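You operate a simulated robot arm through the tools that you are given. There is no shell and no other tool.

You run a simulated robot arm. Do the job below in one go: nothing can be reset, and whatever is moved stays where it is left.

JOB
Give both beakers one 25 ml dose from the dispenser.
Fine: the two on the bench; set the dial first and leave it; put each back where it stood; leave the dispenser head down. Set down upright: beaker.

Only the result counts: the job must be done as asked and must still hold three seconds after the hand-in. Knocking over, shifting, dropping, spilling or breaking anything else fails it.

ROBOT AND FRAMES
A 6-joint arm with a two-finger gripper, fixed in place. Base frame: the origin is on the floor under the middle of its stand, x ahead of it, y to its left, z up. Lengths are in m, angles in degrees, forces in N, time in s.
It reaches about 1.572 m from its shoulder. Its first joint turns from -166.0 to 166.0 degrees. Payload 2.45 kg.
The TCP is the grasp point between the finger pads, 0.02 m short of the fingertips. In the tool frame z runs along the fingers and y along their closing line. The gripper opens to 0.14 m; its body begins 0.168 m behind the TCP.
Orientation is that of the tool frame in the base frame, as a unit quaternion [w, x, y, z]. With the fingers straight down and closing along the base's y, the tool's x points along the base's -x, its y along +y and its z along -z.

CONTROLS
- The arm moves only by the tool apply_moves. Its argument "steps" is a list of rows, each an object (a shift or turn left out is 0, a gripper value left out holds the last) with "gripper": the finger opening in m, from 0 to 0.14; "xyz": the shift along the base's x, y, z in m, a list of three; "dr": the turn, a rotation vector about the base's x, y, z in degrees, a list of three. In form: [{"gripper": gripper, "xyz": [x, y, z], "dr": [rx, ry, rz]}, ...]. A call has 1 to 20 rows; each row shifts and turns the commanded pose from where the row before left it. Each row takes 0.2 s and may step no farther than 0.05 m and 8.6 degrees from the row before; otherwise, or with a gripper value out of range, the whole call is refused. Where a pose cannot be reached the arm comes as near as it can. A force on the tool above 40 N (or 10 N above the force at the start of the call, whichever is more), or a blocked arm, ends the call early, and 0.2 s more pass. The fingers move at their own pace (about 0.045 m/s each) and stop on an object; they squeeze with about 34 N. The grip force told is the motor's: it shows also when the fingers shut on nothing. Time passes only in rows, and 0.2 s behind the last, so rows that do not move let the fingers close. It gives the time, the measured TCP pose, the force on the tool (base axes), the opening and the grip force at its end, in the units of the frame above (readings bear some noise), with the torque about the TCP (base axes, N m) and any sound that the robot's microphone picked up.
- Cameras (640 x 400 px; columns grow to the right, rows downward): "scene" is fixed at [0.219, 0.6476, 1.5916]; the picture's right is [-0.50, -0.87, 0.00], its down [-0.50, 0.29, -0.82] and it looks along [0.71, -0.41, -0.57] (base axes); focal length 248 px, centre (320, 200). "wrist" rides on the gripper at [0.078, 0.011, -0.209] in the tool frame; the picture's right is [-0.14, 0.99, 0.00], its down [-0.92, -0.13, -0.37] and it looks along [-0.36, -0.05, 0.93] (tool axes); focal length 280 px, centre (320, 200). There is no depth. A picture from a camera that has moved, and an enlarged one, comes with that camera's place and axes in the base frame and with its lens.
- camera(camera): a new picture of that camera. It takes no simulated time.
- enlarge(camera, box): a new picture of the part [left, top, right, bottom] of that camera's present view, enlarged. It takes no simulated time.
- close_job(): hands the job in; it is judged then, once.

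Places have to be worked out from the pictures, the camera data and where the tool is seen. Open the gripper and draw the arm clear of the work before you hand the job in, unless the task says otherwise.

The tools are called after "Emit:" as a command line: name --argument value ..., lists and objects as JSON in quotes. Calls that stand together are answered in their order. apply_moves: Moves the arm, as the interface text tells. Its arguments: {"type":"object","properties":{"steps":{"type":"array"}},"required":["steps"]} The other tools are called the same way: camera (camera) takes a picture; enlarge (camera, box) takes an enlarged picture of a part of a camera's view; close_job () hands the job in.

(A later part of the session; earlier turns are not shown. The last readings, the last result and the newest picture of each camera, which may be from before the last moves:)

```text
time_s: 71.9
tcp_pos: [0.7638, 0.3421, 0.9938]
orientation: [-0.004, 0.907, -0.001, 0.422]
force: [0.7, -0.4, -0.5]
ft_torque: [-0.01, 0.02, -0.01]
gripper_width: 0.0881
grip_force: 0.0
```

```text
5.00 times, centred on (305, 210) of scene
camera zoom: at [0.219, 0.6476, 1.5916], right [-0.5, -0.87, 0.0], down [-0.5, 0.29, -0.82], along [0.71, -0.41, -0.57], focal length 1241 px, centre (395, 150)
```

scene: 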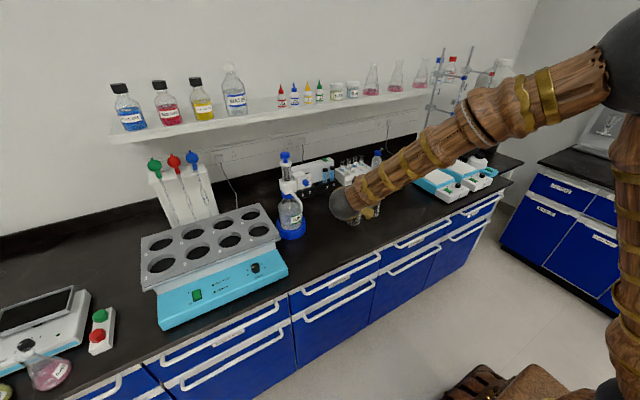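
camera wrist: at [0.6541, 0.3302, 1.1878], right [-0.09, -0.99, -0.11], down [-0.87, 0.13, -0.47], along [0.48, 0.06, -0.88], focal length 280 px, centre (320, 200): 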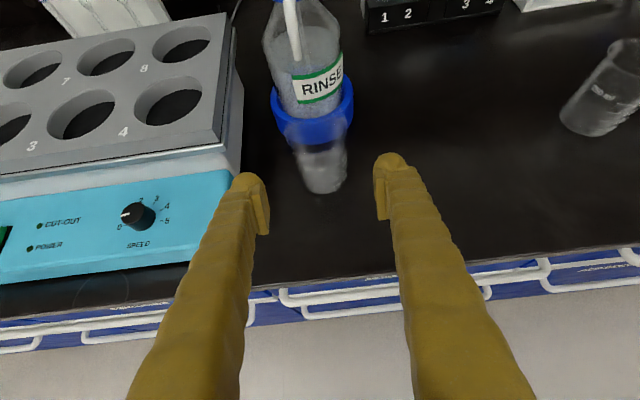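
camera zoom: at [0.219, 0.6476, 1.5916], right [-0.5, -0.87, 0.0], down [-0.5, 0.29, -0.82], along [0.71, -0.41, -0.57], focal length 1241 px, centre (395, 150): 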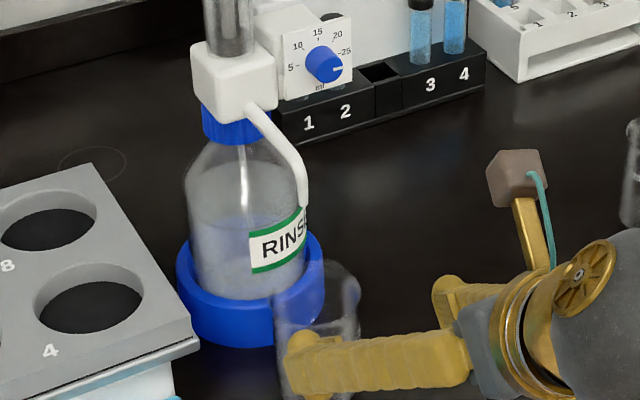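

The beaker stands under the nozzle. Next I'll rise to plunger height, staying back at x≈0.76, and measure the plunger knob.

Emit:
apply_moves --steps '[{"xyz": [-0.02, 0, 0.03]}, {"xyz": [0, 0, 0.04]}, {"xyz": [0, 0, 0.04]}, {"xyz": [0, 0, 0.04]}, {"xyz": [0, 0, 0.04]}, {"xyz": [0, 0, 0.04]}, {"xyz": [0, 0, 0.03]}, {}]'

Emit:
camera --camera "wrist"

Emit:
enlarge --camera "scene" --box '[265, 140, 345, 200]'

```text
time_s: 73.7
tcp_pos: [0.7441, 0.3418, 1.2556]
orientation: [-0.003, 0.906, -0.002, 0.423]
force: [0.7, 0.6, 0.0]
ft_torque: [-0.06, 0.0, 0.01]
gripper_width: 0.0881
grip_force: 0.0
```

```text
taken
camera wrist: at [0.6345, 0.3294, 1.4482], right [-0.09, -0.99, -0.11], down [-0.87, 0.13, -0.47], along [0.48, 0.06, -0.88], focal length 280 px, centre (320, 200)
```

wrist: 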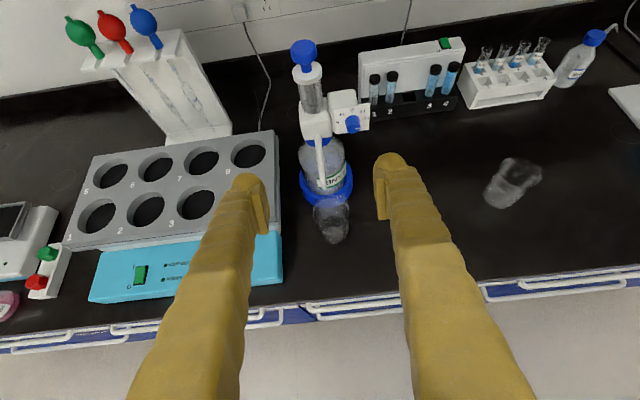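

```text
6.67 times, centred on (305, 170) of scene
camera zoom: at [0.219, 0.6476, 1.5916], right [-0.5, -0.87, 0.0], down [-0.5, 0.29, -0.82], along [0.71, -0.41, -0.57], focal length 1654 px, centre (420, 400)
```

zoom: 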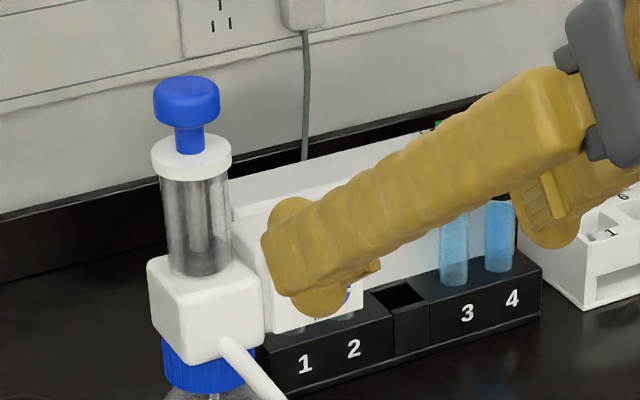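

Emit:
enlarge --camera "wrist" --box '[260, 20, 400, 140]'

Emit:
enlarge --camera "wrist" --box '[280, 130, 380, 250]'

```text
3.33 times, centred on (330, 80) of wrist
camera zoom: at [0.6345, 0.3294, 1.4482], right [-0.09, -0.99, -0.11], down [-0.87, 0.13, -0.47], along [0.48, 0.06, -0.88], focal length 935 px, centre (287, 600)
```

zoom: 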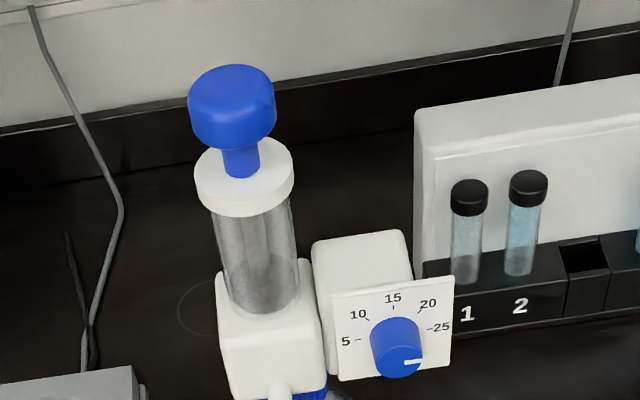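

```text
3.33 times, centred on (330, 190) of wrist
camera zoom: at [0.6345, 0.3294, 1.4482], right [-0.09, -0.99, -0.11], down [-0.87, 0.13, -0.47], along [0.48, 0.06, -0.88], focal length 935 px, centre (287, 233)
```

zoom: 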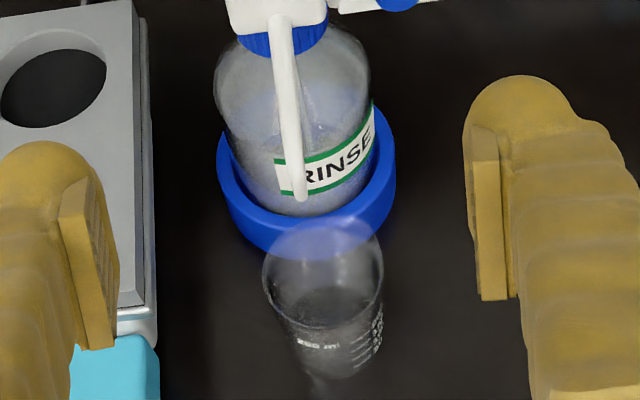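

The dial still reads 25 and the nozzle is over the beaker. I place the plunger button at about (1.003, 0.347, 1.206), 37 mm across. I'll narrow the fingers and move to a pre-grasp point 10 cm back along the tool axis.

Emit:
apply_moves --steps '[{"gripper": 0.064, "xyz": [0.0303, 0.0009, 0.0027]}, {"xyz": [0.0303, 0.0009, 0.0027]}, {"xyz": [0.0303, 0.0009, 0.0027]}, {"xyz": [0.0303, 0.0009, 0.0027]}, {"xyz": [0.0303, 0.0009, 0.0027]}, {"xyz": [0.0303, 0.0009, 0.0027]}, {}]'

Emit:
enlarge --camera "wrist" --box '[240, 80, 400, 240]'

Emit:
enlarge --camera "scene" --box '[265, 130, 345, 200]'

```text
time_s: 75.3
tcp_pos: [0.925, 0.3473, 1.2718]
orientation: [-0.003, 0.907, -0.001, 0.422]
force: [-0.2, 0.5, -0.2]
ft_torque: [0.03, 0.0, -0.04]
gripper_width: 0.0641
grip_force: 0.0
```

```text
2.50 times, centred on (320, 160) of wrist
camera zoom: at [0.8157, 0.3365, 1.465], right [-0.09, -0.99, -0.11], down [-0.87, 0.13, -0.47], along [0.48, 0.06, -0.88], focal length 701 px, centre (320, 300)
```

zoom: 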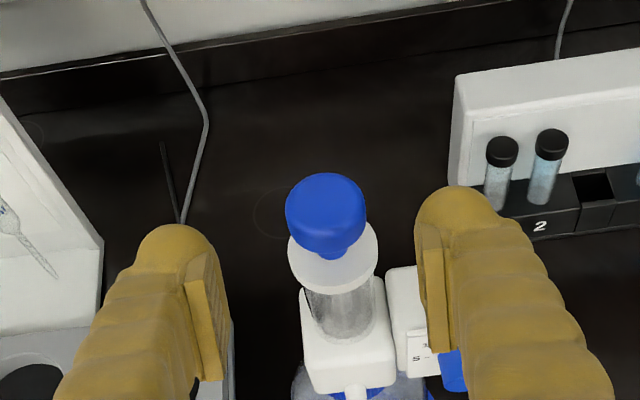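

```text
5.71 times, centred on (305, 165) of scene
camera zoom: at [0.219, 0.6476, 1.5916], right [-0.5, -0.87, 0.0], down [-0.5, 0.29, -0.82], along [0.71, -0.41, -0.57], focal length 1418 px, centre (406, 400)
```

zoom: 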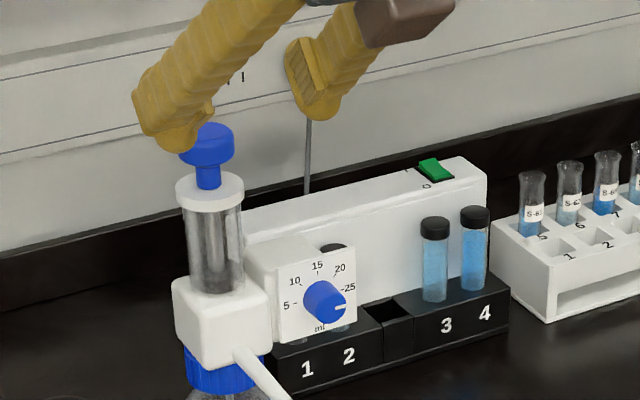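

The button is centred to within 3 mm. I'll apply the small y correction and advance, stopping about 3 cm short to check.

Emit:
apply_moves --steps '[{"xyz": [0.0153, -0.001, -0.0129]}, {"xyz": [0.0153, -0.001, -0.0129]}, {"xyz": [0.0153, -0.0005, -0.0129]}, {"xyz": [0.0077, 0, -0.0064]}, {}]'

Emit:
enlarge --camera "wrist" --box '[240, 120, 400, 240]'

Emit:
enlarge --camera "scene" --box '[265, 130, 345, 200]'

```text
time_s: 76.5
tcp_pos: [0.9789, 0.3448, 1.2276]
orientation: [-0.003, 0.906, -0.002, 0.423]
force: [-0.6, 0.2, 0.1]
ft_torque: [0.0, -0.02, 0.04]
gripper_width: 0.0643
grip_force: 0.1
```

```text
3.33 times, centred on (320, 180) of wrist
camera zoom: at [0.8698, 0.3333, 1.4205], right [-0.09, -0.99, -0.11], down [-0.87, 0.13, -0.47], along [0.48, 0.06, -0.88], focal length 935 px, centre (320, 267)
```

zoom: 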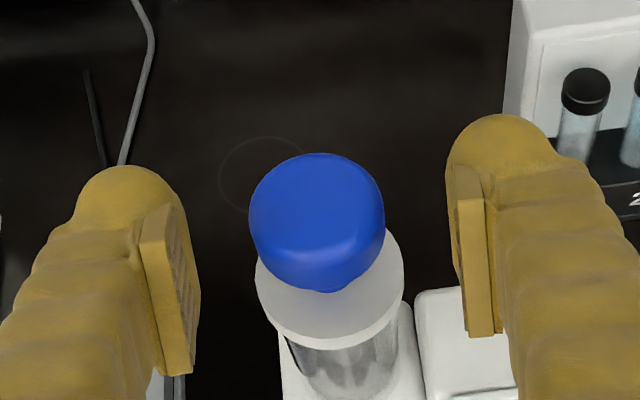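

```text
5.71 times, centred on (305, 165) of scene
camera zoom: at [0.219, 0.6476, 1.5916], right [-0.5, -0.87, 0.0], down [-0.5, 0.29, -0.82], along [0.71, -0.41, -0.57], focal length 1418 px, centre (406, 400)
```

zoom: 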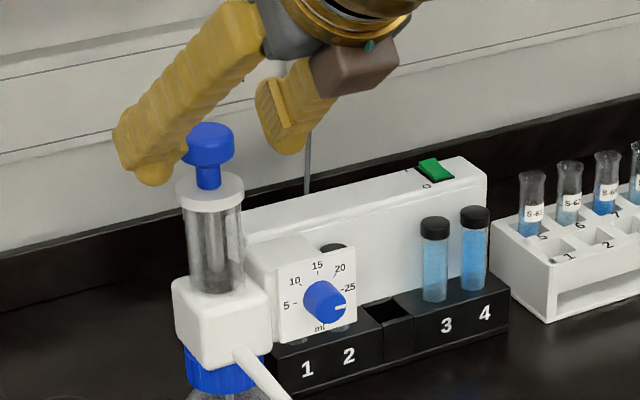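

Well centred. I'll make the last ~3 cm.

Emit:
apply_moves --steps '[{"xyz": [0.0082, 0, -0.0065]}, {"xyz": [0.0082, 0, -0.0065]}, {"xyz": [0.0082, 0, -0.0065]}, {}]'

Emit:
enlarge --camera "wrist" --box '[240, 120, 400, 240]'

Emit:
enlarge --camera "scene" --box '[265, 130, 345, 200]'

```text
time_s: 77.5
tcp_pos: [1.0017, 0.3437, 1.2061]
orientation: [-0.002, 0.906, -0.002, 0.423]
force: [-0.3, 0.1, 0.1]
ft_torque: [-0.03, -0.02, 0.02]
gripper_width: 0.0641
grip_force: 0.2
```

```text
3.33 times, centred on (320, 180) of wrist
camera zoom: at [0.8926, 0.3319, 1.4001], right [-0.09, -0.99, -0.11], down [-0.87, 0.13, -0.47], along [0.48, 0.06, -0.88], focal length 935 px, centre (320, 267)
```

zoom: 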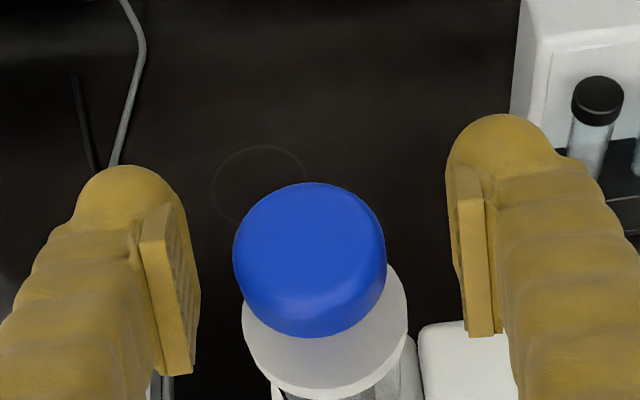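

```text
5.71 times, centred on (305, 165) of scene
camera zoom: at [0.219, 0.6476, 1.5916], right [-0.5, -0.87, 0.0], down [-0.5, 0.29, -0.82], along [0.71, -0.41, -0.57], focal length 1418 px, centre (406, 400)
```

zoom: 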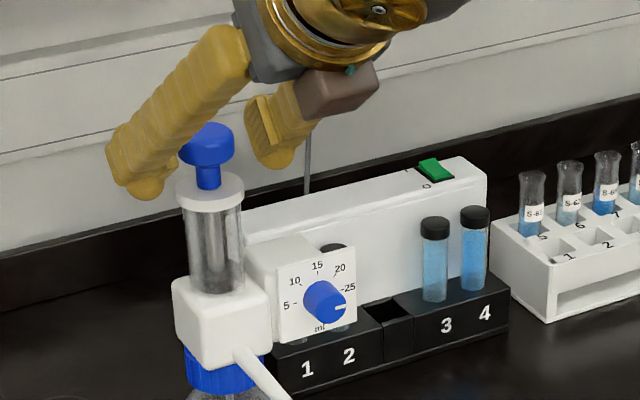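

The button is about 3 mm to the left of the finger centre. I'll shift +3 mm in y and close.

Emit:
apply_moves --steps '[{"xyz": [0, 0.003, 0]}, {"gripper": 0.045}, {}, {}]'

Emit:
enlarge --camera "wrist" --box '[240, 120, 400, 240]'

```text
time_s: 78.5
tcp_pos: [1.0022, 0.3463, 1.2071]
orientation: [-0.003, 0.906, -0.001, 0.423]
force: [0.2, -0.2, -0.8]
ft_torque: [-0.02, -0.02, 0.02]
gripper_width: 0.045
grip_force: 0.0
```

```text
3.33 times, centred on (320, 180) of wrist
camera zoom: at [0.8924, 0.3347, 1.4], right [-0.09, -0.99, -0.11], down [-0.87, 0.13, -0.47], along [0.48, 0.06, -0.88], focal length 935 px, centre (320, 267)
```

zoom: 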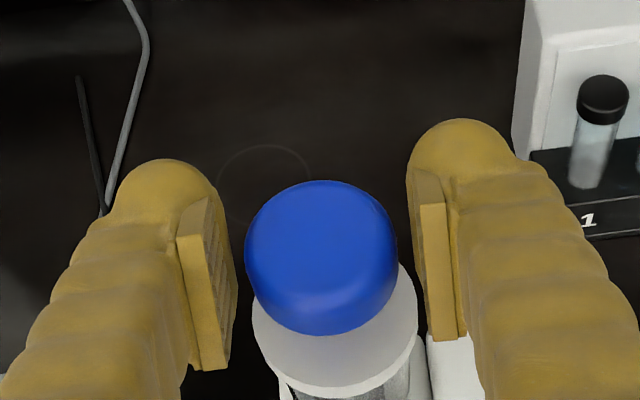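

Centred now. I'll close onto the button.

Emit:
apply_moves --steps '[{"gripper": 0.025}, {}, {}, {}]'

Emit:
enlarge --camera "scene" --box '[265, 130, 345, 200]'

```text
time_s: 79.5
tcp_pos: [1.0025, 0.346, 1.2068]
orientation: [-0.003, 0.906, -0.002, 0.422]
force: [0.3, -7.6, -0.4]
ft_torque: [-0.02, 0.02, 0.03]
gripper_width: 0.0314
grip_force: 45.2
```

```text
5.71 times, centred on (305, 165) of scene
camera zoom: at [0.219, 0.6476, 1.5916], right [-0.5, -0.87, 0.0], down [-0.5, 0.29, -0.82], along [0.71, -0.41, -0.57], focal length 1418 px, centre (406, 400)
```

zoom: 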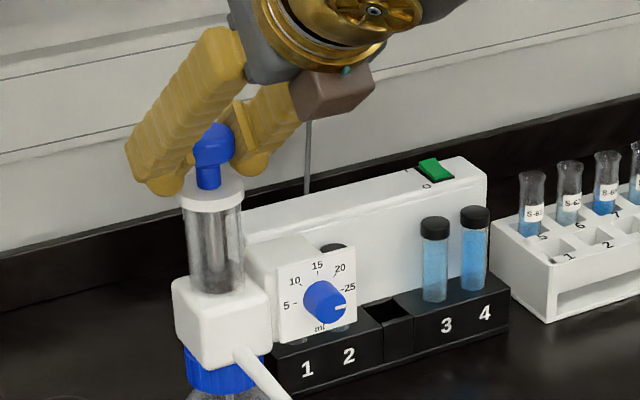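

Gripped at 31 mm. I'll pull the plunger up in small steps, watching the vertical force.

Emit:
apply_moves --steps '[{"xyz": [0, -0.0004, 0.003]}, {"xyz": [0, 0, 0.003]}, {}]'

Emit:
enlarge --camera "scene" --box '[265, 130, 345, 200]'

```text
time_s: 80.3
tcp_pos: [1.0024, 0.3454, 1.2135]
orientation: [-0.002, 0.906, -0.002, 0.423]
force: [-24.5, -3.4, -0.5]
ft_torque: [-0.07, 0.32, 0.01]
gripper_width: 0.0316
grip_force: 45.1
```

```text
5.71 times, centred on (305, 165) of scene
camera zoom: at [0.219, 0.6476, 1.5916], right [-0.5, -0.87, 0.0], down [-0.5, 0.29, -0.82], along [0.71, -0.41, -0.57], focal length 1418 px, centre (406, 400)
```

zoom: 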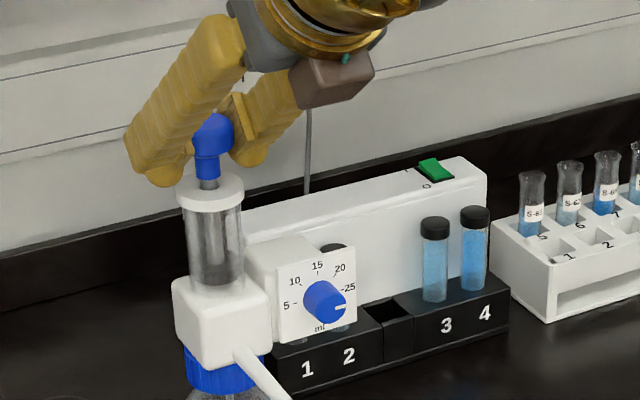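

The plunger is rising easily (the rod is visible), with some sideways load in x. I'll relieve that with about 1 mm and continue up.

Emit:
apply_moves --steps '[{"xyz": [-0.0009, 0, 0]}, {}]'

Emit:
apply_moves --steps '[{"xyz": [0, 0, 0.002]}, {"xyz": [0, 0, 0.002]}, {}]'

Emit:
apply_moves --steps '[{"xyz": [0, 0, 0.002]}, {"xyz": [0, 0, 0.002]}, {}]'

```text
time_s: 80.9
tcp_pos: [1.0016, 0.3457, 1.2133]
orientation: [-0.003, 0.906, -0.002, 0.423]
force: [-13.0, -10.6, -0.9]
ft_torque: [-0.06, 0.04, 0.01]
gripper_width: 0.0316
grip_force: 45.3
```

```text
time_s: 81.7
tcp_pos: [1.0022, 0.346, 1.2175]
orientation: [-0.002, 0.907, -0.003, 0.422]
force: [-29.9, -18.2, -0.8]
ft_torque: [-0.04, 0.35, -0.07]
gripper_width: 0.0315
grip_force: 44.9
```

```text
time_s: 82.3
tcp_pos: [1.0038, 0.3459, 1.2194]
orientation: [-0.003, 0.907, -0.002, 0.422]
force: [-10.3, -3.9, -0.9]
ft_torque: [0.07, -0.32, 0.01]
gripper_width: 0.0315
grip_force: 44.4
stopped in row 2: the force on the tool passed its limit at 46 N (the readings are from after the stop); the commanded pose is now the measured one
```

A side load built up again and tripped the limit, then relieved. I'll continue upward with a slight -x/-y drift to follow the plunger.

Emit:
apply_moves --steps '[{"xyz": [-0.0006, -0.0003, 0.002]}, {}]'

Emit:
apply_moves --steps '[{"xyz": [-0.0004, -0.0002, 0.002]}, {}]'

Emit:
apply_moves --steps '[{"xyz": [-0.0004, -0.0002, 0.002]}, {}]'

```text
time_s: 82.9
tcp_pos: [1.0024, 0.3456, 1.2225]
orientation: [-0.002, 0.906, -0.003, 0.423]
force: [-11.0, -1.7, -1.2]
ft_torque: [-0.03, 0.39, 0.03]
gripper_width: 0.0315
grip_force: 45.2
```

```text
time_s: 83.5
tcp_pos: [1.0026, 0.3454, 1.2247]
orientation: [-0.002, 0.906, -0.002, 0.422]
force: [9.5, -3.2, 0.1]
ft_torque: [-0.03, -0.09, 0.01]
gripper_width: 0.0314
grip_force: 45.2
```

```text
time_s: 84.1
tcp_pos: [1.0025, 0.3464, 1.2269]
orientation: [-0.003, 0.906, -0.002, 0.422]
force: [35.7, 0.8, 0.1]
ft_torque: [0.01, -0.27, 0.01]
gripper_width: 0.0316
grip_force: 45.3
```

I over-compensated in x. I'll bring it back about 1.2 mm, then continue straight up.

Emit:
apply_moves --steps '[{"xyz": [0.0012, 0, 0]}, {}]'

Emit:
apply_moves --steps '[{"xyz": [0, 0, 0.002]}, {"xyz": [0, 0, 0.002]}, {}]'

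Emit:
enlarge --camera "scene" --box '[265, 130, 345, 200]'

```text
time_s: 84.7
tcp_pos: [1.0006, 0.3456, 1.226]
orientation: [-0.002, 0.907, -0.003, 0.422]
force: [-7.5, -3.6, -0.5]
ft_torque: [-0.02, 0.07, 0.0]
gripper_width: 0.0317
grip_force: 44.7
```

```text
time_s: 85.5
tcp_pos: [1.0019, 0.347, 1.2317]
orientation: [-0.001, 0.906, -0.004, 0.423]
force: [-37.1, -9.4, -0.3]
ft_torque: [-0.02, 0.27, -0.08]
gripper_width: 0.0317
grip_force: 45.9
```

```text
5.71 times, centred on (305, 165) of scene
camera zoom: at [0.219, 0.6476, 1.5916], right [-0.5, -0.87, 0.0], down [-0.5, 0.29, -0.82], along [0.71, -0.41, -0.57], focal length 1418 px, centre (406, 400)
```

zoom: 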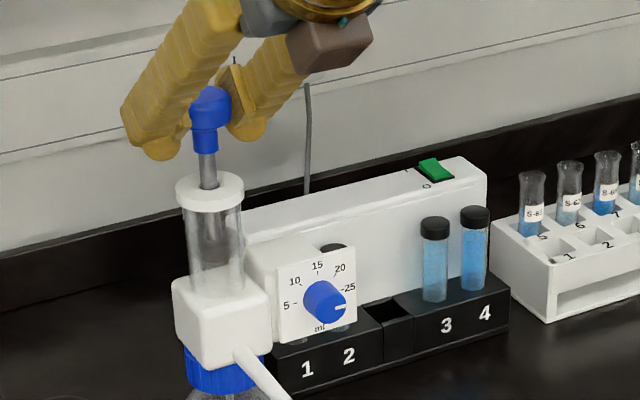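

The plunger is up about 25 mm and the piston is visibly rising. I'll relieve x and keep going in small steps.

Emit:
apply_moves --steps '[{"xyz": [-0.0008, -0.0002, 0]}, {}]'

Emit:
apply_moves --steps '[{"xyz": [-0.0002, 0, 0.002]}, {"xyz": [-0.0001, 0, 0.002]}, {}]'

Emit:
apply_moves --steps '[{"xyz": [-0.0002, 0, 0.002]}, {"xyz": [-0.0001, 0, 0.002]}, {}]'

```text
time_s: 86.1
tcp_pos: [1.0027, 0.3451, 1.2304]
orientation: [-0.002, 0.906, -0.002, 0.423]
force: [-9.5, -7.4, 0.0]
ft_torque: [-0.07, -0.09, -0.03]
gripper_width: 0.0318
grip_force: 44.9
```

```text
time_s: 86.9
tcp_pos: [1.0019, 0.3447, 1.2354]
orientation: [-0.003, 0.906, -0.002, 0.423]
force: [19.8, 3.7, 0.5]
ft_torque: [0.07, -0.16, 0.01]
gripper_width: 0.0317
grip_force: 45.2
```

```text
time_s: 87.7
tcp_pos: [1.0029, 0.3443, 1.2379]
orientation: [-0.002, 0.906, -0.002, 0.423]
force: [28.8, 12.9, 0.0]
ft_torque: [0.06, -0.19, -0.05]
gripper_width: 0.0316
grip_force: 45.0
```

Emit:
apply_moves --steps '[{"xyz": [0.0007, 0.0003, 0]}, {}]'

Emit:
apply_moves --steps '[{"xyz": [0, 0, 0.002]}, {}]'

Emit:
apply_moves --steps '[{"xyz": [-0.0001, 0, 0.002]}, {}]'

Emit:
enlarge --camera "scene" --box '[265, 130, 345, 200]'

```text
time_s: 88.3
tcp_pos: [1.0011, 0.3461, 1.2381]
orientation: [-0.003, 0.906, -0.002, 0.423]
force: [6.4, 19.2, -0.3]
ft_torque: [0.08, -0.1, -0.03]
gripper_width: 0.0315
grip_force: 44.9
```

```text
time_s: 88.9
tcp_pos: [1.003, 0.3462, 1.2405]
orientation: [-0.004, 0.906, -0.001, 0.422]
force: [-2.1, 29.1, -0.2]
ft_torque: [0.14, 0.28, -0.03]
gripper_width: 0.0315
grip_force: 44.6
```

```text
time_s: 89.5
tcp_pos: [1.0022, 0.3452, 1.2425]
orientation: [-0.004, 0.906, -0.001, 0.423]
force: [-5.9, 37.7, -0.6]
ft_torque: [0.14, 0.06, -0.09]
gripper_width: 0.0316
grip_force: 45.3
```

```text
5.71 times, centred on (305, 165) of scene
camera zoom: at [0.219, 0.6476, 1.5916], right [-0.5, -0.87, 0.0], down [-0.5, 0.29, -0.82], along [0.71, -0.41, -0.57], focal length 1418 px, centre (406, 400)
```

zoom: 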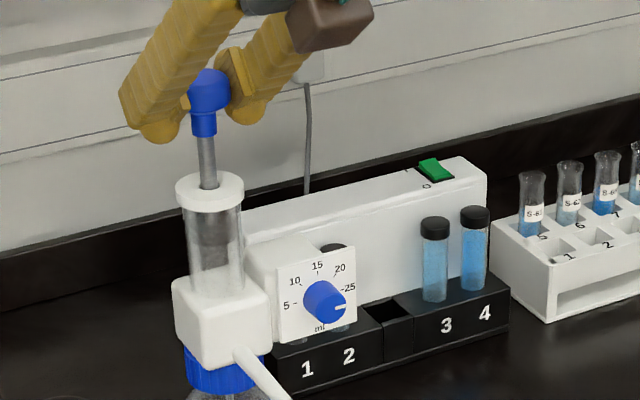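

The side load is now in +y, so I'll relieve it and continue.

Emit:
apply_moves --steps '[{"xyz": [-0.0001, 0.0013, 0]}, {}]'

Emit:
apply_moves --steps '[{"xyz": [-0.0001, 0, 0.002]}, {}]'

Emit:
apply_moves --steps '[{"xyz": [0, 0, 0.002]}, {}]'

```text
time_s: 90.1
tcp_pos: [1.0022, 0.3455, 1.242]
orientation: [-0.002, 0.906, -0.003, 0.423]
force: [-6.1, 22.7, 0.4]
ft_torque: [0.06, -0.08, -0.03]
gripper_width: 0.0318
grip_force: 44.7
```

```text
time_s: 90.7
tcp_pos: [1.0032, 0.3439, 1.2446]
orientation: [-0.002, 0.906, -0.002, 0.422]
force: [0.2, 9.0, -1.1]
ft_torque: [-0.01, 0.22, -0.03]
gripper_width: 0.0316
grip_force: 45.2
```

```text
time_s: 91.3
tcp_pos: [1.0018, 0.3456, 1.2453]
orientation: [-0.003, 0.906, -0.002, 0.423]
force: [12.7, -6.0, -0.1]
ft_torque: [-0.05, -0.06, -0.01]
gripper_width: 0.0316
grip_force: 45.1
```

Emit:
apply_moves --steps '[{"xyz": [0.0002, 0, 0.002]}, {}]'

Emit:
apply_moves --steps '[{"xyz": [0, 0, 0.002]}, {}]'

Emit:
enlarge --camera "scene" --box '[265, 130, 345, 200]'

```text
time_s: 91.9
tcp_pos: [1.0022, 0.3456, 1.2485]
orientation: [-0.001, 0.906, -0.003, 0.423]
force: [16.1, -16.6, -1.0]
ft_torque: [-0.05, -0.04, 0.06]
gripper_width: 0.0313
grip_force: 45.2
```

```text
time_s: 92.5
tcp_pos: [1.0021, 0.3452, 1.2518]
orientation: [-0.002, 0.907, -0.003, 0.422]
force: [4.2, -24.6, -1.2]
ft_torque: [-0.16, 0.19, 0.06]
gripper_width: 0.0318
grip_force: 44.9
```

```text
5.71 times, centred on (305, 165) of scene
camera zoom: at [0.219, 0.6476, 1.5916], right [-0.5, -0.87, 0.0], down [-0.5, 0.29, -0.82], along [0.71, -0.41, -0.57], focal length 1418 px, centre (406, 400)
```

zoom: 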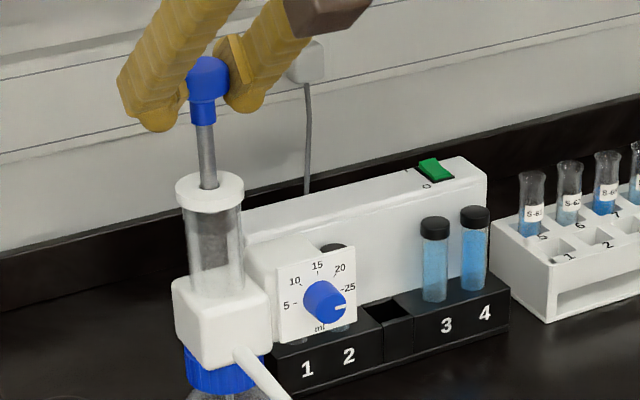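

Now up about 45 mm with no stop yet. I'll continue with y relief.

Emit:
apply_moves --steps '[{"xyz": [0, -0.0008, 0.001]}, {}]'

Emit:
apply_moves --steps '[{"xyz": [0, 0, 0.002]}, {}]'

Emit:
apply_moves --steps '[{"xyz": [0, 0, 0.002]}, {}]'

```text
time_s: 93.1
tcp_pos: [1.0013, 0.3459, 1.2528]
orientation: [-0.002, 0.906, -0.002, 0.423]
force: [0.2, -23.3, 0.0]
ft_torque: [-0.1, 0.2, 0.06]
gripper_width: 0.0315
grip_force: 44.7
```

```text
time_s: 93.7
tcp_pos: [1.0016, 0.3456, 1.2544]
orientation: [-0.002, 0.906, -0.003, 0.423]
force: [-11.0, -29.4, -0.8]
ft_torque: [-0.11, 0.22, -0.02]
gripper_width: 0.0317
grip_force: 45.1
```

```text
time_s: 94.2
tcp_pos: [1.0024, 0.346, 1.2559]
orientation: [-0.002, 0.907, -0.003, 0.421]
force: [-7.5, -3.4, -0.1]
ft_torque: [-0.01, -0.11, 0.04]
gripper_width: 0.0316
grip_force: 44.8
stopped in row 2: the force on the tool passed its limit at 42 N (the readings are from after the stop); the commanded pose is now the measured one
```

Emit:
apply_moves --steps '[{"xyz": [0, 0, 0.002]}, {}]'

Emit:
apply_moves --steps '[{"xyz": [0, 0, 0.002]}, {}]'

Emit:
enlarge --camera "scene" --box '[265, 130, 345, 200]'

```text
time_s: 94.8
tcp_pos: [1.0015, 0.346, 1.2571]
orientation: [-0.001, 0.907, -0.003, 0.421]
force: [-6.3, -14.6, -8.4]
ft_torque: [-0.04, 0.13, 0.02]
gripper_width: 0.0316
grip_force: 45.3
```

```text
time_s: 95.4
tcp_pos: [1.0021, 0.3452, 1.2576]
orientation: [-0.001, 0.907, -0.003, 0.421]
force: [-2.8, -21.0, -27.2]
ft_torque: [-0.01, 0.08, 0.06]
gripper_width: 0.0317
grip_force: 45.2
```

```text
5.71 times, centred on (305, 165) of scene
camera zoom: at [0.219, 0.6476, 1.5916], right [-0.5, -0.87, 0.0], down [-0.5, 0.29, -0.82], along [0.71, -0.41, -0.57], focal length 1418 px, centre (406, 400)
```

zoom: 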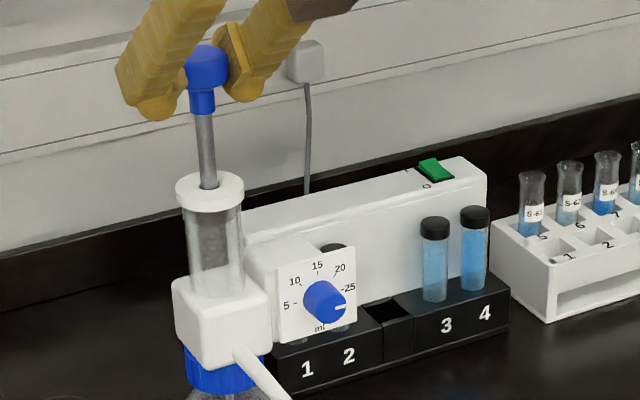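

The vertical force jumped to -27 N at z≈1.257, so the 25 ml stop is reached after a 50 mm stroke, and the bottle hasn't moved. Now I'll push the plunger back down in batches.

Emit:
apply_moves --steps '[{"xyz": [0, -0.0005, -0.002]}, {"xyz": [0, 0, -0.002]}, {}]'

Emit:
apply_moves --steps '[{"xyz": [0, 0, -0.002]}, {"xyz": [0, 0, -0.002]}, {}]'

Emit:
enlarge --camera "scene" --box '[255, 130, 345, 250]'

```text
time_s: 96.2
tcp_pos: [1.0024, 0.3455, 1.2571]
orientation: [-0.002, 0.906, -0.003, 0.423]
force: [-15.9, -30.6, -3.6]
ft_torque: [-0.15, -0.13, 0.0]
gripper_width: 0.0315
grip_force: 45.3
```

```text
time_s: 97.0
tcp_pos: [1.0026, 0.3455, 1.2514]
orientation: [-0.002, 0.906, -0.003, 0.423]
force: [1.3, -19.6, 0.0]
ft_torque: [-0.03, -0.38, 0.03]
gripper_width: 0.0315
grip_force: 44.4
```

```text
3.33 times, centred on (300, 190) of scene
camera zoom: at [0.219, 0.6476, 1.5916], right [-0.5, -0.87, 0.0], down [-0.5, 0.29, -0.82], along [0.71, -0.41, -0.57], focal length 827 px, centre (387, 233)
```

zoom: 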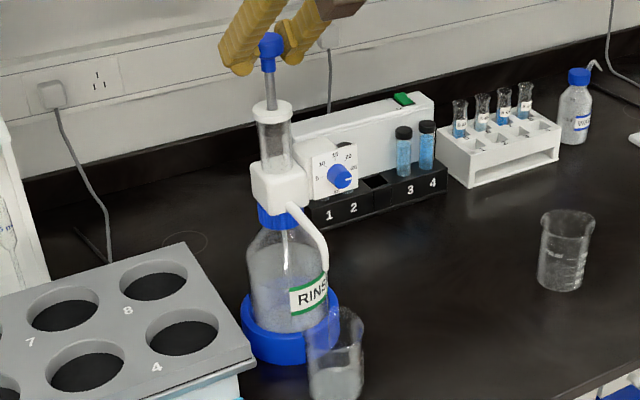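

The plunger moves down freely, and the beaker and dispenser are aligned. I'll continue down.

Emit:
apply_moves --steps '[{"xyz": [0, -0.0006, -0.002]}, {"xyz": [0, 0, -0.002]}, {"xyz": [0, 0, -0.002]}, {}]'

Emit:
apply_moves --steps '[{"xyz": [0, 0, -0.002]}, {"xyz": [0, 0, -0.002]}, {}]'

Emit:
apply_moves --steps '[{"xyz": [0, 0, -0.002]}, {"xyz": [0, 0, -0.002]}, {}]'

```text
time_s: 98.0
tcp_pos: [1.0021, 0.3447, 1.2455]
orientation: [-0.002, 0.907, -0.003, 0.422]
force: [20.1, 8.0, 0.1]
ft_torque: [0.03, -0.34, 0.03]
gripper_width: 0.0314
grip_force: 44.6
```

```text
time_s: 98.8
tcp_pos: [1.0028, 0.3458, 1.2412]
orientation: [-0.001, 0.907, -0.003, 0.422]
force: [-3.0, 2.1, -1.1]
ft_torque: [0.01, 0.2, -0.01]
gripper_width: 0.0315
grip_force: 45.1
```

```text
time_s: 99.6
tcp_pos: [1.0017, 0.3449, 1.2373]
orientation: [-0.001, 0.906, -0.003, 0.422]
force: [-14.0, 0.8, -1.2]
ft_torque: [0.05, 0.1, 0.0]
gripper_width: 0.0315
grip_force: 45.3
```

Emit:
apply_moves --steps '[{"xyz": [-0.0004, 0, -0.002]}, {"xyz": [0, 0, -0.002]}, {"xyz": [0, 0, -0.002]}, {}]'

Emit:
apply_moves --steps '[{"xyz": [0, 0, -0.002]}, {"xyz": [0, 0, -0.002]}, {}]'

Emit:
apply_moves --steps '[{"xyz": [0, 0, -0.002]}, {"xyz": [0, 0, -0.002]}, {}]'

```text
time_s: 100.6
tcp_pos: [1.0028, 0.3452, 1.232]
orientation: [-0.002, 0.906, -0.003, 0.423]
force: [17.7, 3.6, -1.0]
ft_torque: [-0.02, -0.32, -0.02]
gripper_width: 0.0317
grip_force: 44.7
```

```text
time_s: 101.3
tcp_pos: [1.0009, 0.3453, 1.2283]
orientation: [-0.002, 0.906, -0.002, 0.423]
force: [7.8, 3.5, 0.1]
ft_torque: [-0.02, 0.31, 0.01]
gripper_width: 0.0315
grip_force: 45.3
stopped in row 3: the force on the tool passed its limit at 40 N (the readings are from after the stop); the commanded pose is now the measured one
```

```text
time_s: 102.1
tcp_pos: [1.0012, 0.3456, 1.2249]
orientation: [-0.002, 0.906, -0.003, 0.423]
force: [13.4, 16.1, 0.2]
ft_torque: [0.11, -0.24, -0.04]
gripper_width: 0.0317
grip_force: 45.1
```

Emit:
apply_moves --steps '[{"xyz": [0.0004, 0.0004, -0.002]}, {"xyz": [0, 0, -0.002]}, {}]'

Emit:
apply_moves --steps '[{"xyz": [0, 0, -0.002]}, {"xyz": [0, 0, -0.002]}, {}]'

Emit:
apply_moves --steps '[{"xyz": [0, 0, -0.002]}, {"xyz": [0, 0, -0.002]}, {}]'

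Emit:
enlarge --camera "scene" --box '[255, 130, 345, 250]'

```text
time_s: 102.9
tcp_pos: [1.0024, 0.3459, 1.2205]
orientation: [-0.002, 0.906, -0.003, 0.422]
force: [9.4, 16.4, 0.1]
ft_torque: [0.1, -0.12, -0.02]
gripper_width: 0.0316
grip_force: 45.2
```

```text
time_s: 103.7
tcp_pos: [1.0018, 0.3456, 1.2162]
orientation: [-0.001, 0.907, -0.003, 0.422]
force: [-7.2, -1.9, 0.0]
ft_torque: [-0.16, 0.01, 0.05]
gripper_width: 0.0317
grip_force: 45.1
```

```text
time_s: 104.5
tcp_pos: [1.0015, 0.3461, 1.2124]
orientation: [-0.002, 0.907, -0.003, 0.422]
force: [-16.0, -4.8, 0.2]
ft_torque: [0.02, 0.07, -0.01]
gripper_width: 0.0315
grip_force: 44.8
```

```text
3.33 times, centred on (300, 190) of scene
camera zoom: at [0.219, 0.6476, 1.5916], right [-0.5, -0.87, 0.0], down [-0.5, 0.29, -0.82], along [0.71, -0.41, -0.57], focal length 827 px, centre (387, 233)
```

zoom: 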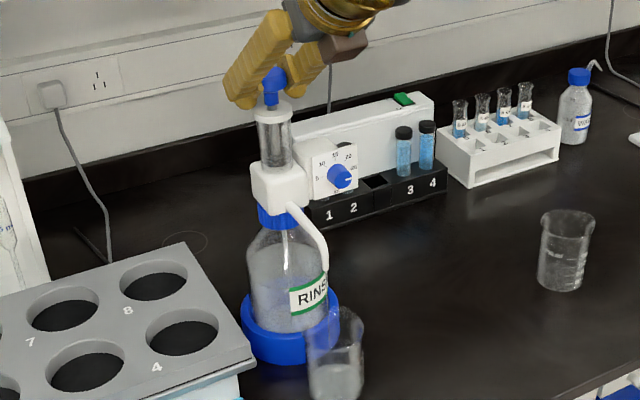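

Nearly down, with about 5 mm left. I'll continue until the bottom stop is felt.

Emit:
apply_moves --steps '[{"xyz": [-0.0003, 0, -0.002]}, {"xyz": [0, 0, -0.002]}, {}]'

Emit:
apply_moves --steps '[{"xyz": [0, 0, -0.001]}, {"xyz": [0, 0, -0.001]}, {}]'

Emit:
apply_moves --steps '[{"xyz": [0, 0, -0.001]}, {}]'

```text
time_s: 105.3
tcp_pos: [1.001, 0.3453, 1.2089]
orientation: [-0.001, 0.906, -0.003, 0.423]
force: [-18.2, -7.1, 0.4]
ft_torque: [0.1, 0.1, -0.11]
gripper_width: 0.0315
grip_force: 45.0
```

```text
time_s: 106.1
tcp_pos: [1.0011, 0.3453, 1.2069]
orientation: [-0.002, 0.906, -0.002, 0.423]
force: [-6.4, -8.3, 0.0]
ft_torque: [-0.03, -0.05, -0.01]
gripper_width: 0.0317
grip_force: 45.7
```

```text
time_s: 106.7
tcp_pos: [1.0019, 0.3464, 1.2072]
orientation: [-0.002, 0.906, -0.003, 0.423]
force: [8.6, -8.8, 6.9]
ft_torque: [-0.06, -0.21, 0.07]
gripper_width: 0.0318
grip_force: 44.9
```

The bottom stop is starting to show at +6.9 N. I'll press one more millimetre to be sure, then ease off and check the beaker.

Emit:
apply_moves --steps '[{"xyz": [-0.0002, 0.0003, -0.001]}, {}]'

Emit:
enlarge --camera "scene" --box '[285, 190, 335, 250]'

Emit:
enlarge --camera "scene" --box '[265, 130, 345, 200]'

```text
time_s: 107.3
tcp_pos: [1.0036, 0.3457, 1.2061]
orientation: [-0.002, 0.906, -0.003, 0.424]
force: [15.0, -13.8, 18.2]
ft_torque: [-0.13, -0.23, 0.05]
gripper_width: 0.0316
grip_force: 45.1
```

```text
6.67 times, centred on (310, 220) of scene
camera zoom: at [0.219, 0.6476, 1.5916], right [-0.5, -0.87, 0.0], down [-0.5, 0.29, -0.82], along [0.71, -0.41, -0.57], focal length 1654 px, centre (387, 67)
```

zoom: 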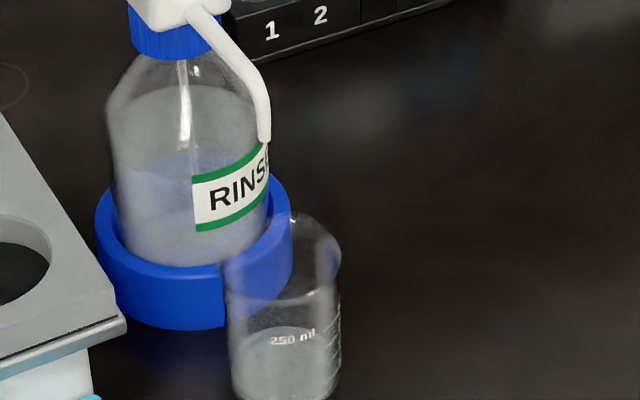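

```text
5.71 times, centred on (305, 165) of scene
camera zoom: at [0.219, 0.6476, 1.5916], right [-0.5, -0.87, 0.0], down [-0.5, 0.29, -0.82], along [0.71, -0.41, -0.57], focal length 1418 px, centre (406, 400)
```

zoom: 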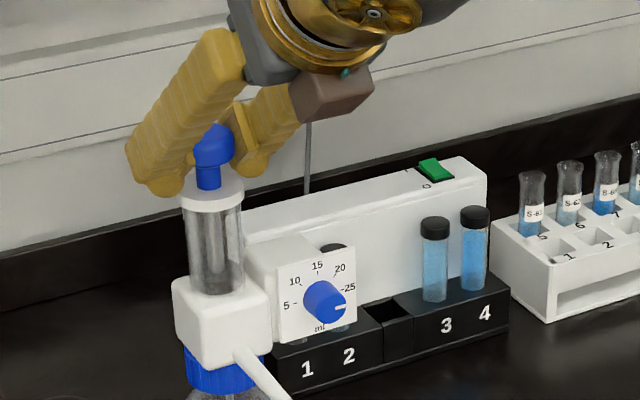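

The plunger is fully down and the beaker now holds liquid. I'll open the fingers and retreat along the tool axis.

Emit:
apply_moves --steps '[{"gripper": 0.064}, {}, {}]'

Emit:
apply_moves --steps '[{"xyz": [-0.0077, 0, 0.0064]}, {"xyz": [-0.0153, 0, 0.0129]}, {"xyz": [-0.0153, 0, 0.0129]}, {"xyz": [-0.0153, 0, 0.0129]}, {"xyz": [-0.0153, 0, 0.0129]}, {"xyz": [-0.0153, 0, 0.0129]}, {"xyz": [-0.0153, 0, 0.0129]}, {}]'

Emit:
camera --camera "wrist"

Emit:
camera --camera "scene"

```text
time_s: 108.1
tcp_pos: [1.0011, 0.3468, 1.2042]
orientation: [-0.002, 0.906, -0.003, 0.422]
force: [-0.3, 0.2, 0.6]
ft_torque: [-0.01, -0.01, 0.02]
gripper_width: 0.0638
grip_force: 0.0
```

```text
time_s: 109.9
tcp_pos: [0.9008, 0.3457, 1.2891]
orientation: [-0.002, 0.906, -0.004, 0.423]
force: [0.6, 0.2, -0.4]
ft_torque: [-0.01, -0.01, 0.0]
gripper_width: 0.0638
grip_force: 0.0
```

```text
taken
camera wrist: at [0.7914, 0.3351, 1.482], right [-0.09, -0.99, -0.11], down [-0.87, 0.13, -0.47], along [0.48, 0.05, -0.88], focal length 280 px, centre (320, 200)
```

wrist: 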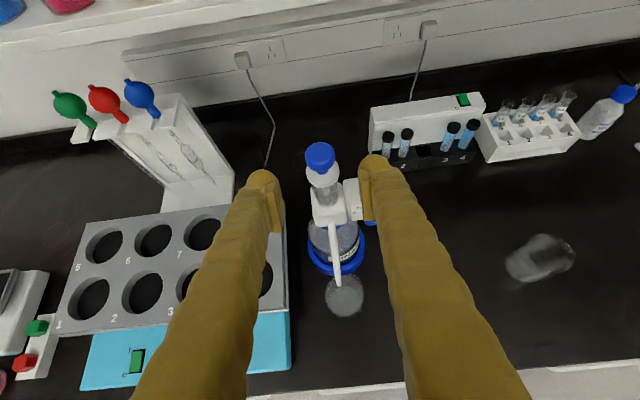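

```text
taken
```

scene: 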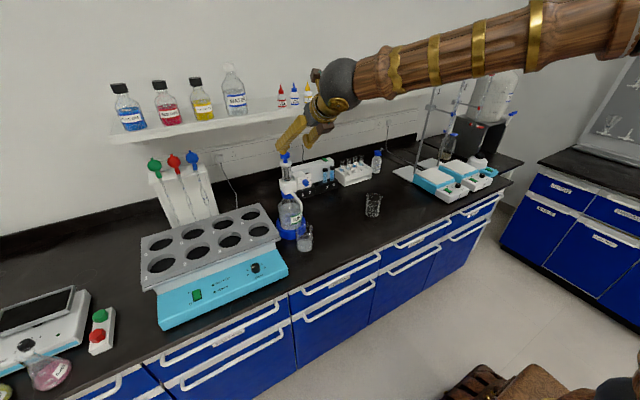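

The beaker holds its dose. I'll go around back and down to the pre-grasp point in front of it and widen the fingers.

Emit:
apply_moves --steps '[{"xyz": [-0.0392, -0.0009, -0.0084]}, {"xyz": [-0.0392, -0.0009, -0.0084]}, {"xyz": [-0.0392, -0.0009, -0.0084]}, {"gripper": 0.088, "xyz": [-0.0392, -0.0009, -0.0084]}, {"xyz": [0.0029, 0, -0.0374]}, {"xyz": [0.0029, 0, -0.0374]}, {"xyz": [0.0029, 0, -0.0374]}, {"xyz": [0.0029, 0, -0.0374]}, {"xyz": [0.0029, 0, -0.0374]}, {"xyz": [0.0029, 0, -0.0374]}, {"xyz": [0.0029, 0, -0.0374]}, {}]'

Emit:
camera --camera "wrist"

Emit:
enlarge --camera "wrist" --box '[250, 100, 410, 220]'

```text
time_s: 112.5
tcp_pos: [0.7673, 0.3419, 0.9945]
orientation: [-0.002, 0.906, -0.003, 0.422]
force: [0.4, -0.1, 0.4]
ft_torque: [0.02, 0.01, 0.0]
gripper_width: 0.0881
grip_force: 0.1
```

```text
taken
camera wrist: at [0.6584, 0.3315, 1.1881], right [-0.09, -0.99, -0.11], down [-0.87, 0.13, -0.47], along [0.48, 0.05, -0.88], focal length 280 px, centre (320, 200)
```

wrist: 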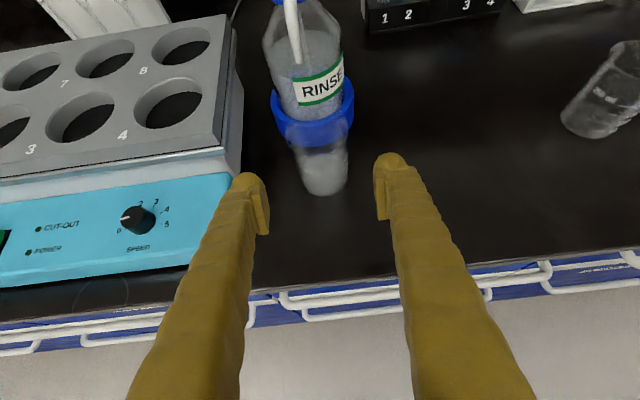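

```text
3.33 times, centred on (330, 160) of wrist
camera zoom: at [0.6584, 0.3315, 1.1881], right [-0.09, -0.99, -0.11], down [-0.87, 0.13, -0.47], along [0.48, 0.05, -0.88], focal length 935 px, centre (287, 333)
```

zoom: 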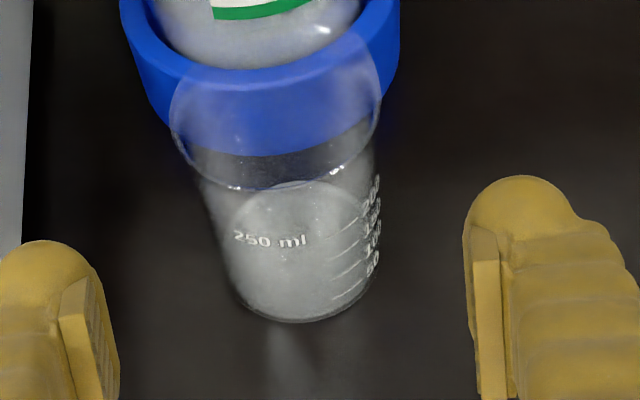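

Liquid is visible inside and the fingers straddle the beaker evenly. I'll advance to the grasp point.

Emit:
apply_moves --steps '[{"xyz": [0.0138, 0, -0.012]}, {"xyz": [0.0138, 0, -0.012]}, {"xyz": [0.0138, 0, -0.012]}, {"xyz": [0.0138, 0, -0.012]}, {"xyz": [0.0138, 0, -0.012]}, {"xyz": [0.0138, 0, -0.012]}, {"xyz": [0.0138, 0, -0.012]}, {"xyz": [0.0138, 0, -0.012]}, {}]'

Emit:
camera --camera "wrist"

```text
time_s: 114.5
tcp_pos: [0.8777, 0.3412, 0.8951]
orientation: [-0.002, 0.906, -0.003, 0.424]
force: [-0.3, -0.2, 0.0]
ft_torque: [0.02, 0.03, 0.01]
gripper_width: 0.0882
grip_force: 0.2
```

```text
taken
camera wrist: at [0.767, 0.3307, 1.0896], right [-0.09, -0.99, -0.11], down [-0.87, 0.13, -0.47], along [0.48, 0.05, -0.88], focal length 280 px, centre (320, 200)
```

wrist: 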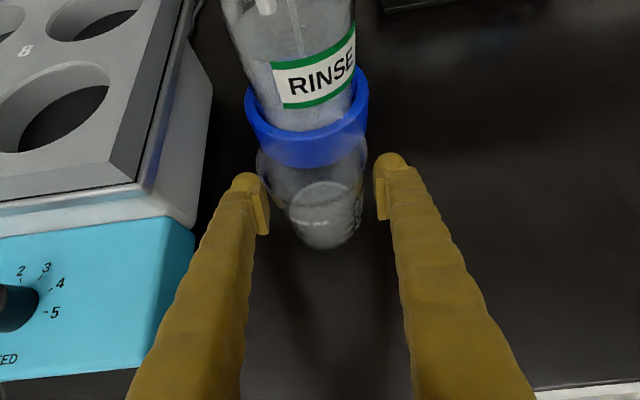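

Same geometry as when I released it. I'll close on the beaker.

Emit:
apply_moves --steps '[{"xyz": [0, 0, 0.001]}, {"gripper": 0.078}, {"gripper": 0.055}, {}, {}]'

Emit:
apply_moves --steps '[{"xyz": [0, 0, 0.004]}, {"xyz": [0, 0, 0.006]}, {"xyz": [0, 0, 0.006]}, {"xyz": [0, 0, 0.006]}, {"xyz": [0, 0, 0.006]}, {"xyz": [0, 0, 0.006]}, {"xyz": [0, 0, 0.006]}, {}]'

Emit:
camera --camera "wrist"

Emit:
enlarge --camera "scene" --box '[255, 170, 355, 250]'

```text
time_s: 115.7
tcp_pos: [0.8758, 0.3415, 0.8974]
orientation: [-0.002, 0.906, -0.003, 0.423]
force: [-0.2, 0.8, 0.6]
ft_torque: [0.05, -0.03, 0.02]
gripper_width: 0.0699
grip_force: 33.8
```

```text
time_s: 117.5
tcp_pos: [0.8756, 0.3436, 0.9367]
orientation: [-0.002, 0.907, -0.003, 0.422]
force: [0.2, 0.9, -1.9]
ft_torque: [0.01, 0.02, 0.01]
gripper_width: 0.0696
grip_force: 34.4
```

```text
taken
camera wrist: at [0.7664, 0.3323, 1.1309], right [-0.09, -0.99, -0.11], down [-0.87, 0.13, -0.47], along [0.48, 0.05, -0.88], focal length 280 px, centre (320, 200)
```

wrist: 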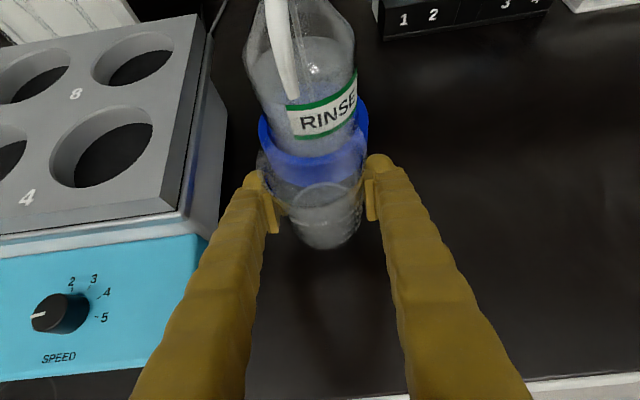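

```text
5.00 times, centred on (305, 210) of scene
camera zoom: at [0.219, 0.6476, 1.5916], right [-0.5, -0.87, 0.0], down [-0.5, 0.29, -0.82], along [0.71, -0.41, -0.57], focal length 1241 px, centre (395, 150)
```

zoom: 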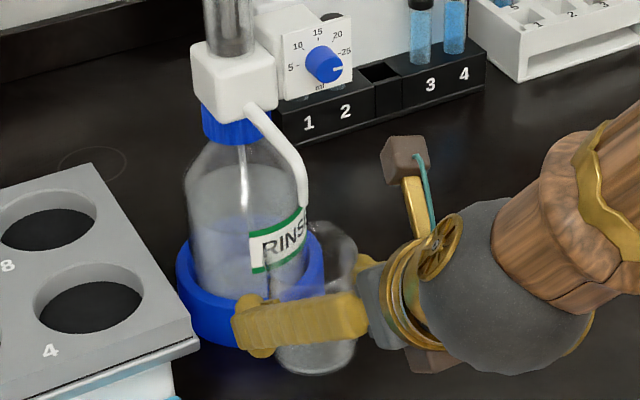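

The beaker is lifted with its liquid. I'll carry it back by the reverse route: out from the nozzle, sideways with the yaw, then in to its original spot.

Emit:
apply_moves --steps '[{"xyz": [-0.008, 0, 0.005]}, {"xyz": [-0.0135, 0, 0.005]}, {"xyz": [-0.0135, 0, 0]}, {"xyz": [-0.0135, 0, 0]}, {}]'

Emit:
apply_moves --steps '[{"xyz": [0, -0.01, 0]}, {"xyz": [0, -0.019, 0]}, {"xyz": [0, -0.02, 0], "dr": [0, 0, -5]}, {"xyz": [0, -0.02, 0], "dr": [0, 0, -5]}, {"xyz": [0, -0.02, 0], "dr": [0, 0, -5]}, {"xyz": [0, -0.02, 0], "dr": [0, 0, -5]}, {"xyz": [0, -0.02, 0], "dr": [0, 0, -5]}, {"xyz": [0, -0.02, 0], "dr": [0, 0, -5]}, {"xyz": [0, -0.02, 0], "dr": [0, 0, -5]}, {"xyz": [0, -0.02, 0], "dr": [0, 0, -5]}, {"xyz": [0, -0.02, 0], "dr": [0, 0, -5]}, {}]'

Emit:
camera --camera "wrist"

Emit:
camera --camera "scene"

```text
time_s: 118.7
tcp_pos: [0.8269, 0.344, 0.948]
orientation: [-0.003, 0.906, -0.002, 0.423]
force: [0.7, -0.6, -0.4]
ft_torque: [0.0, 0.03, 0.02]
gripper_width: 0.0695
grip_force: 33.3
```

```text
time_s: 121.3
tcp_pos: [0.8247, 0.131, 0.9471]
orientation: [0.161, 0.836, -0.35, 0.391]
force: [0.1, 1.1, -1.0]
ft_torque: [0.02, 0.0, -0.03]
gripper_width: 0.0694
grip_force: 34.0
```

```text
taken
camera wrist: at [0.7404, 0.2025, 1.1409], right [-0.77, -0.63, -0.11], down [-0.52, 0.71, -0.47], along [0.37, -0.3, -0.88], focal length 280 px, centre (320, 200)
```

wrist: 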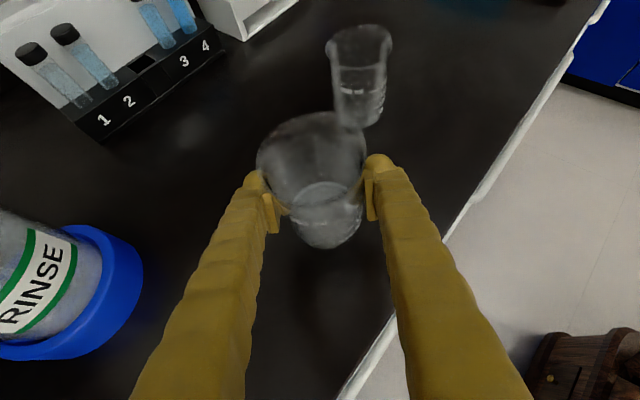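

```text
taken
```

scene: 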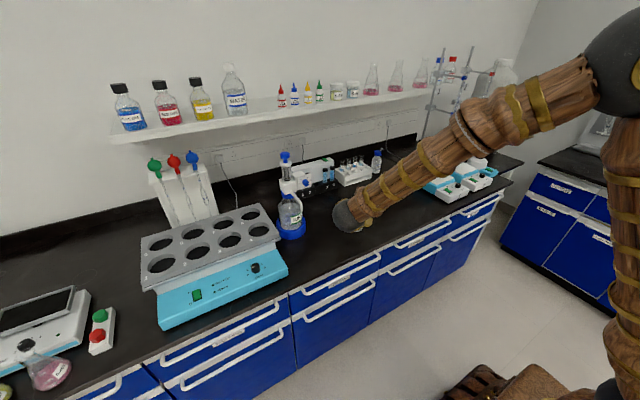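

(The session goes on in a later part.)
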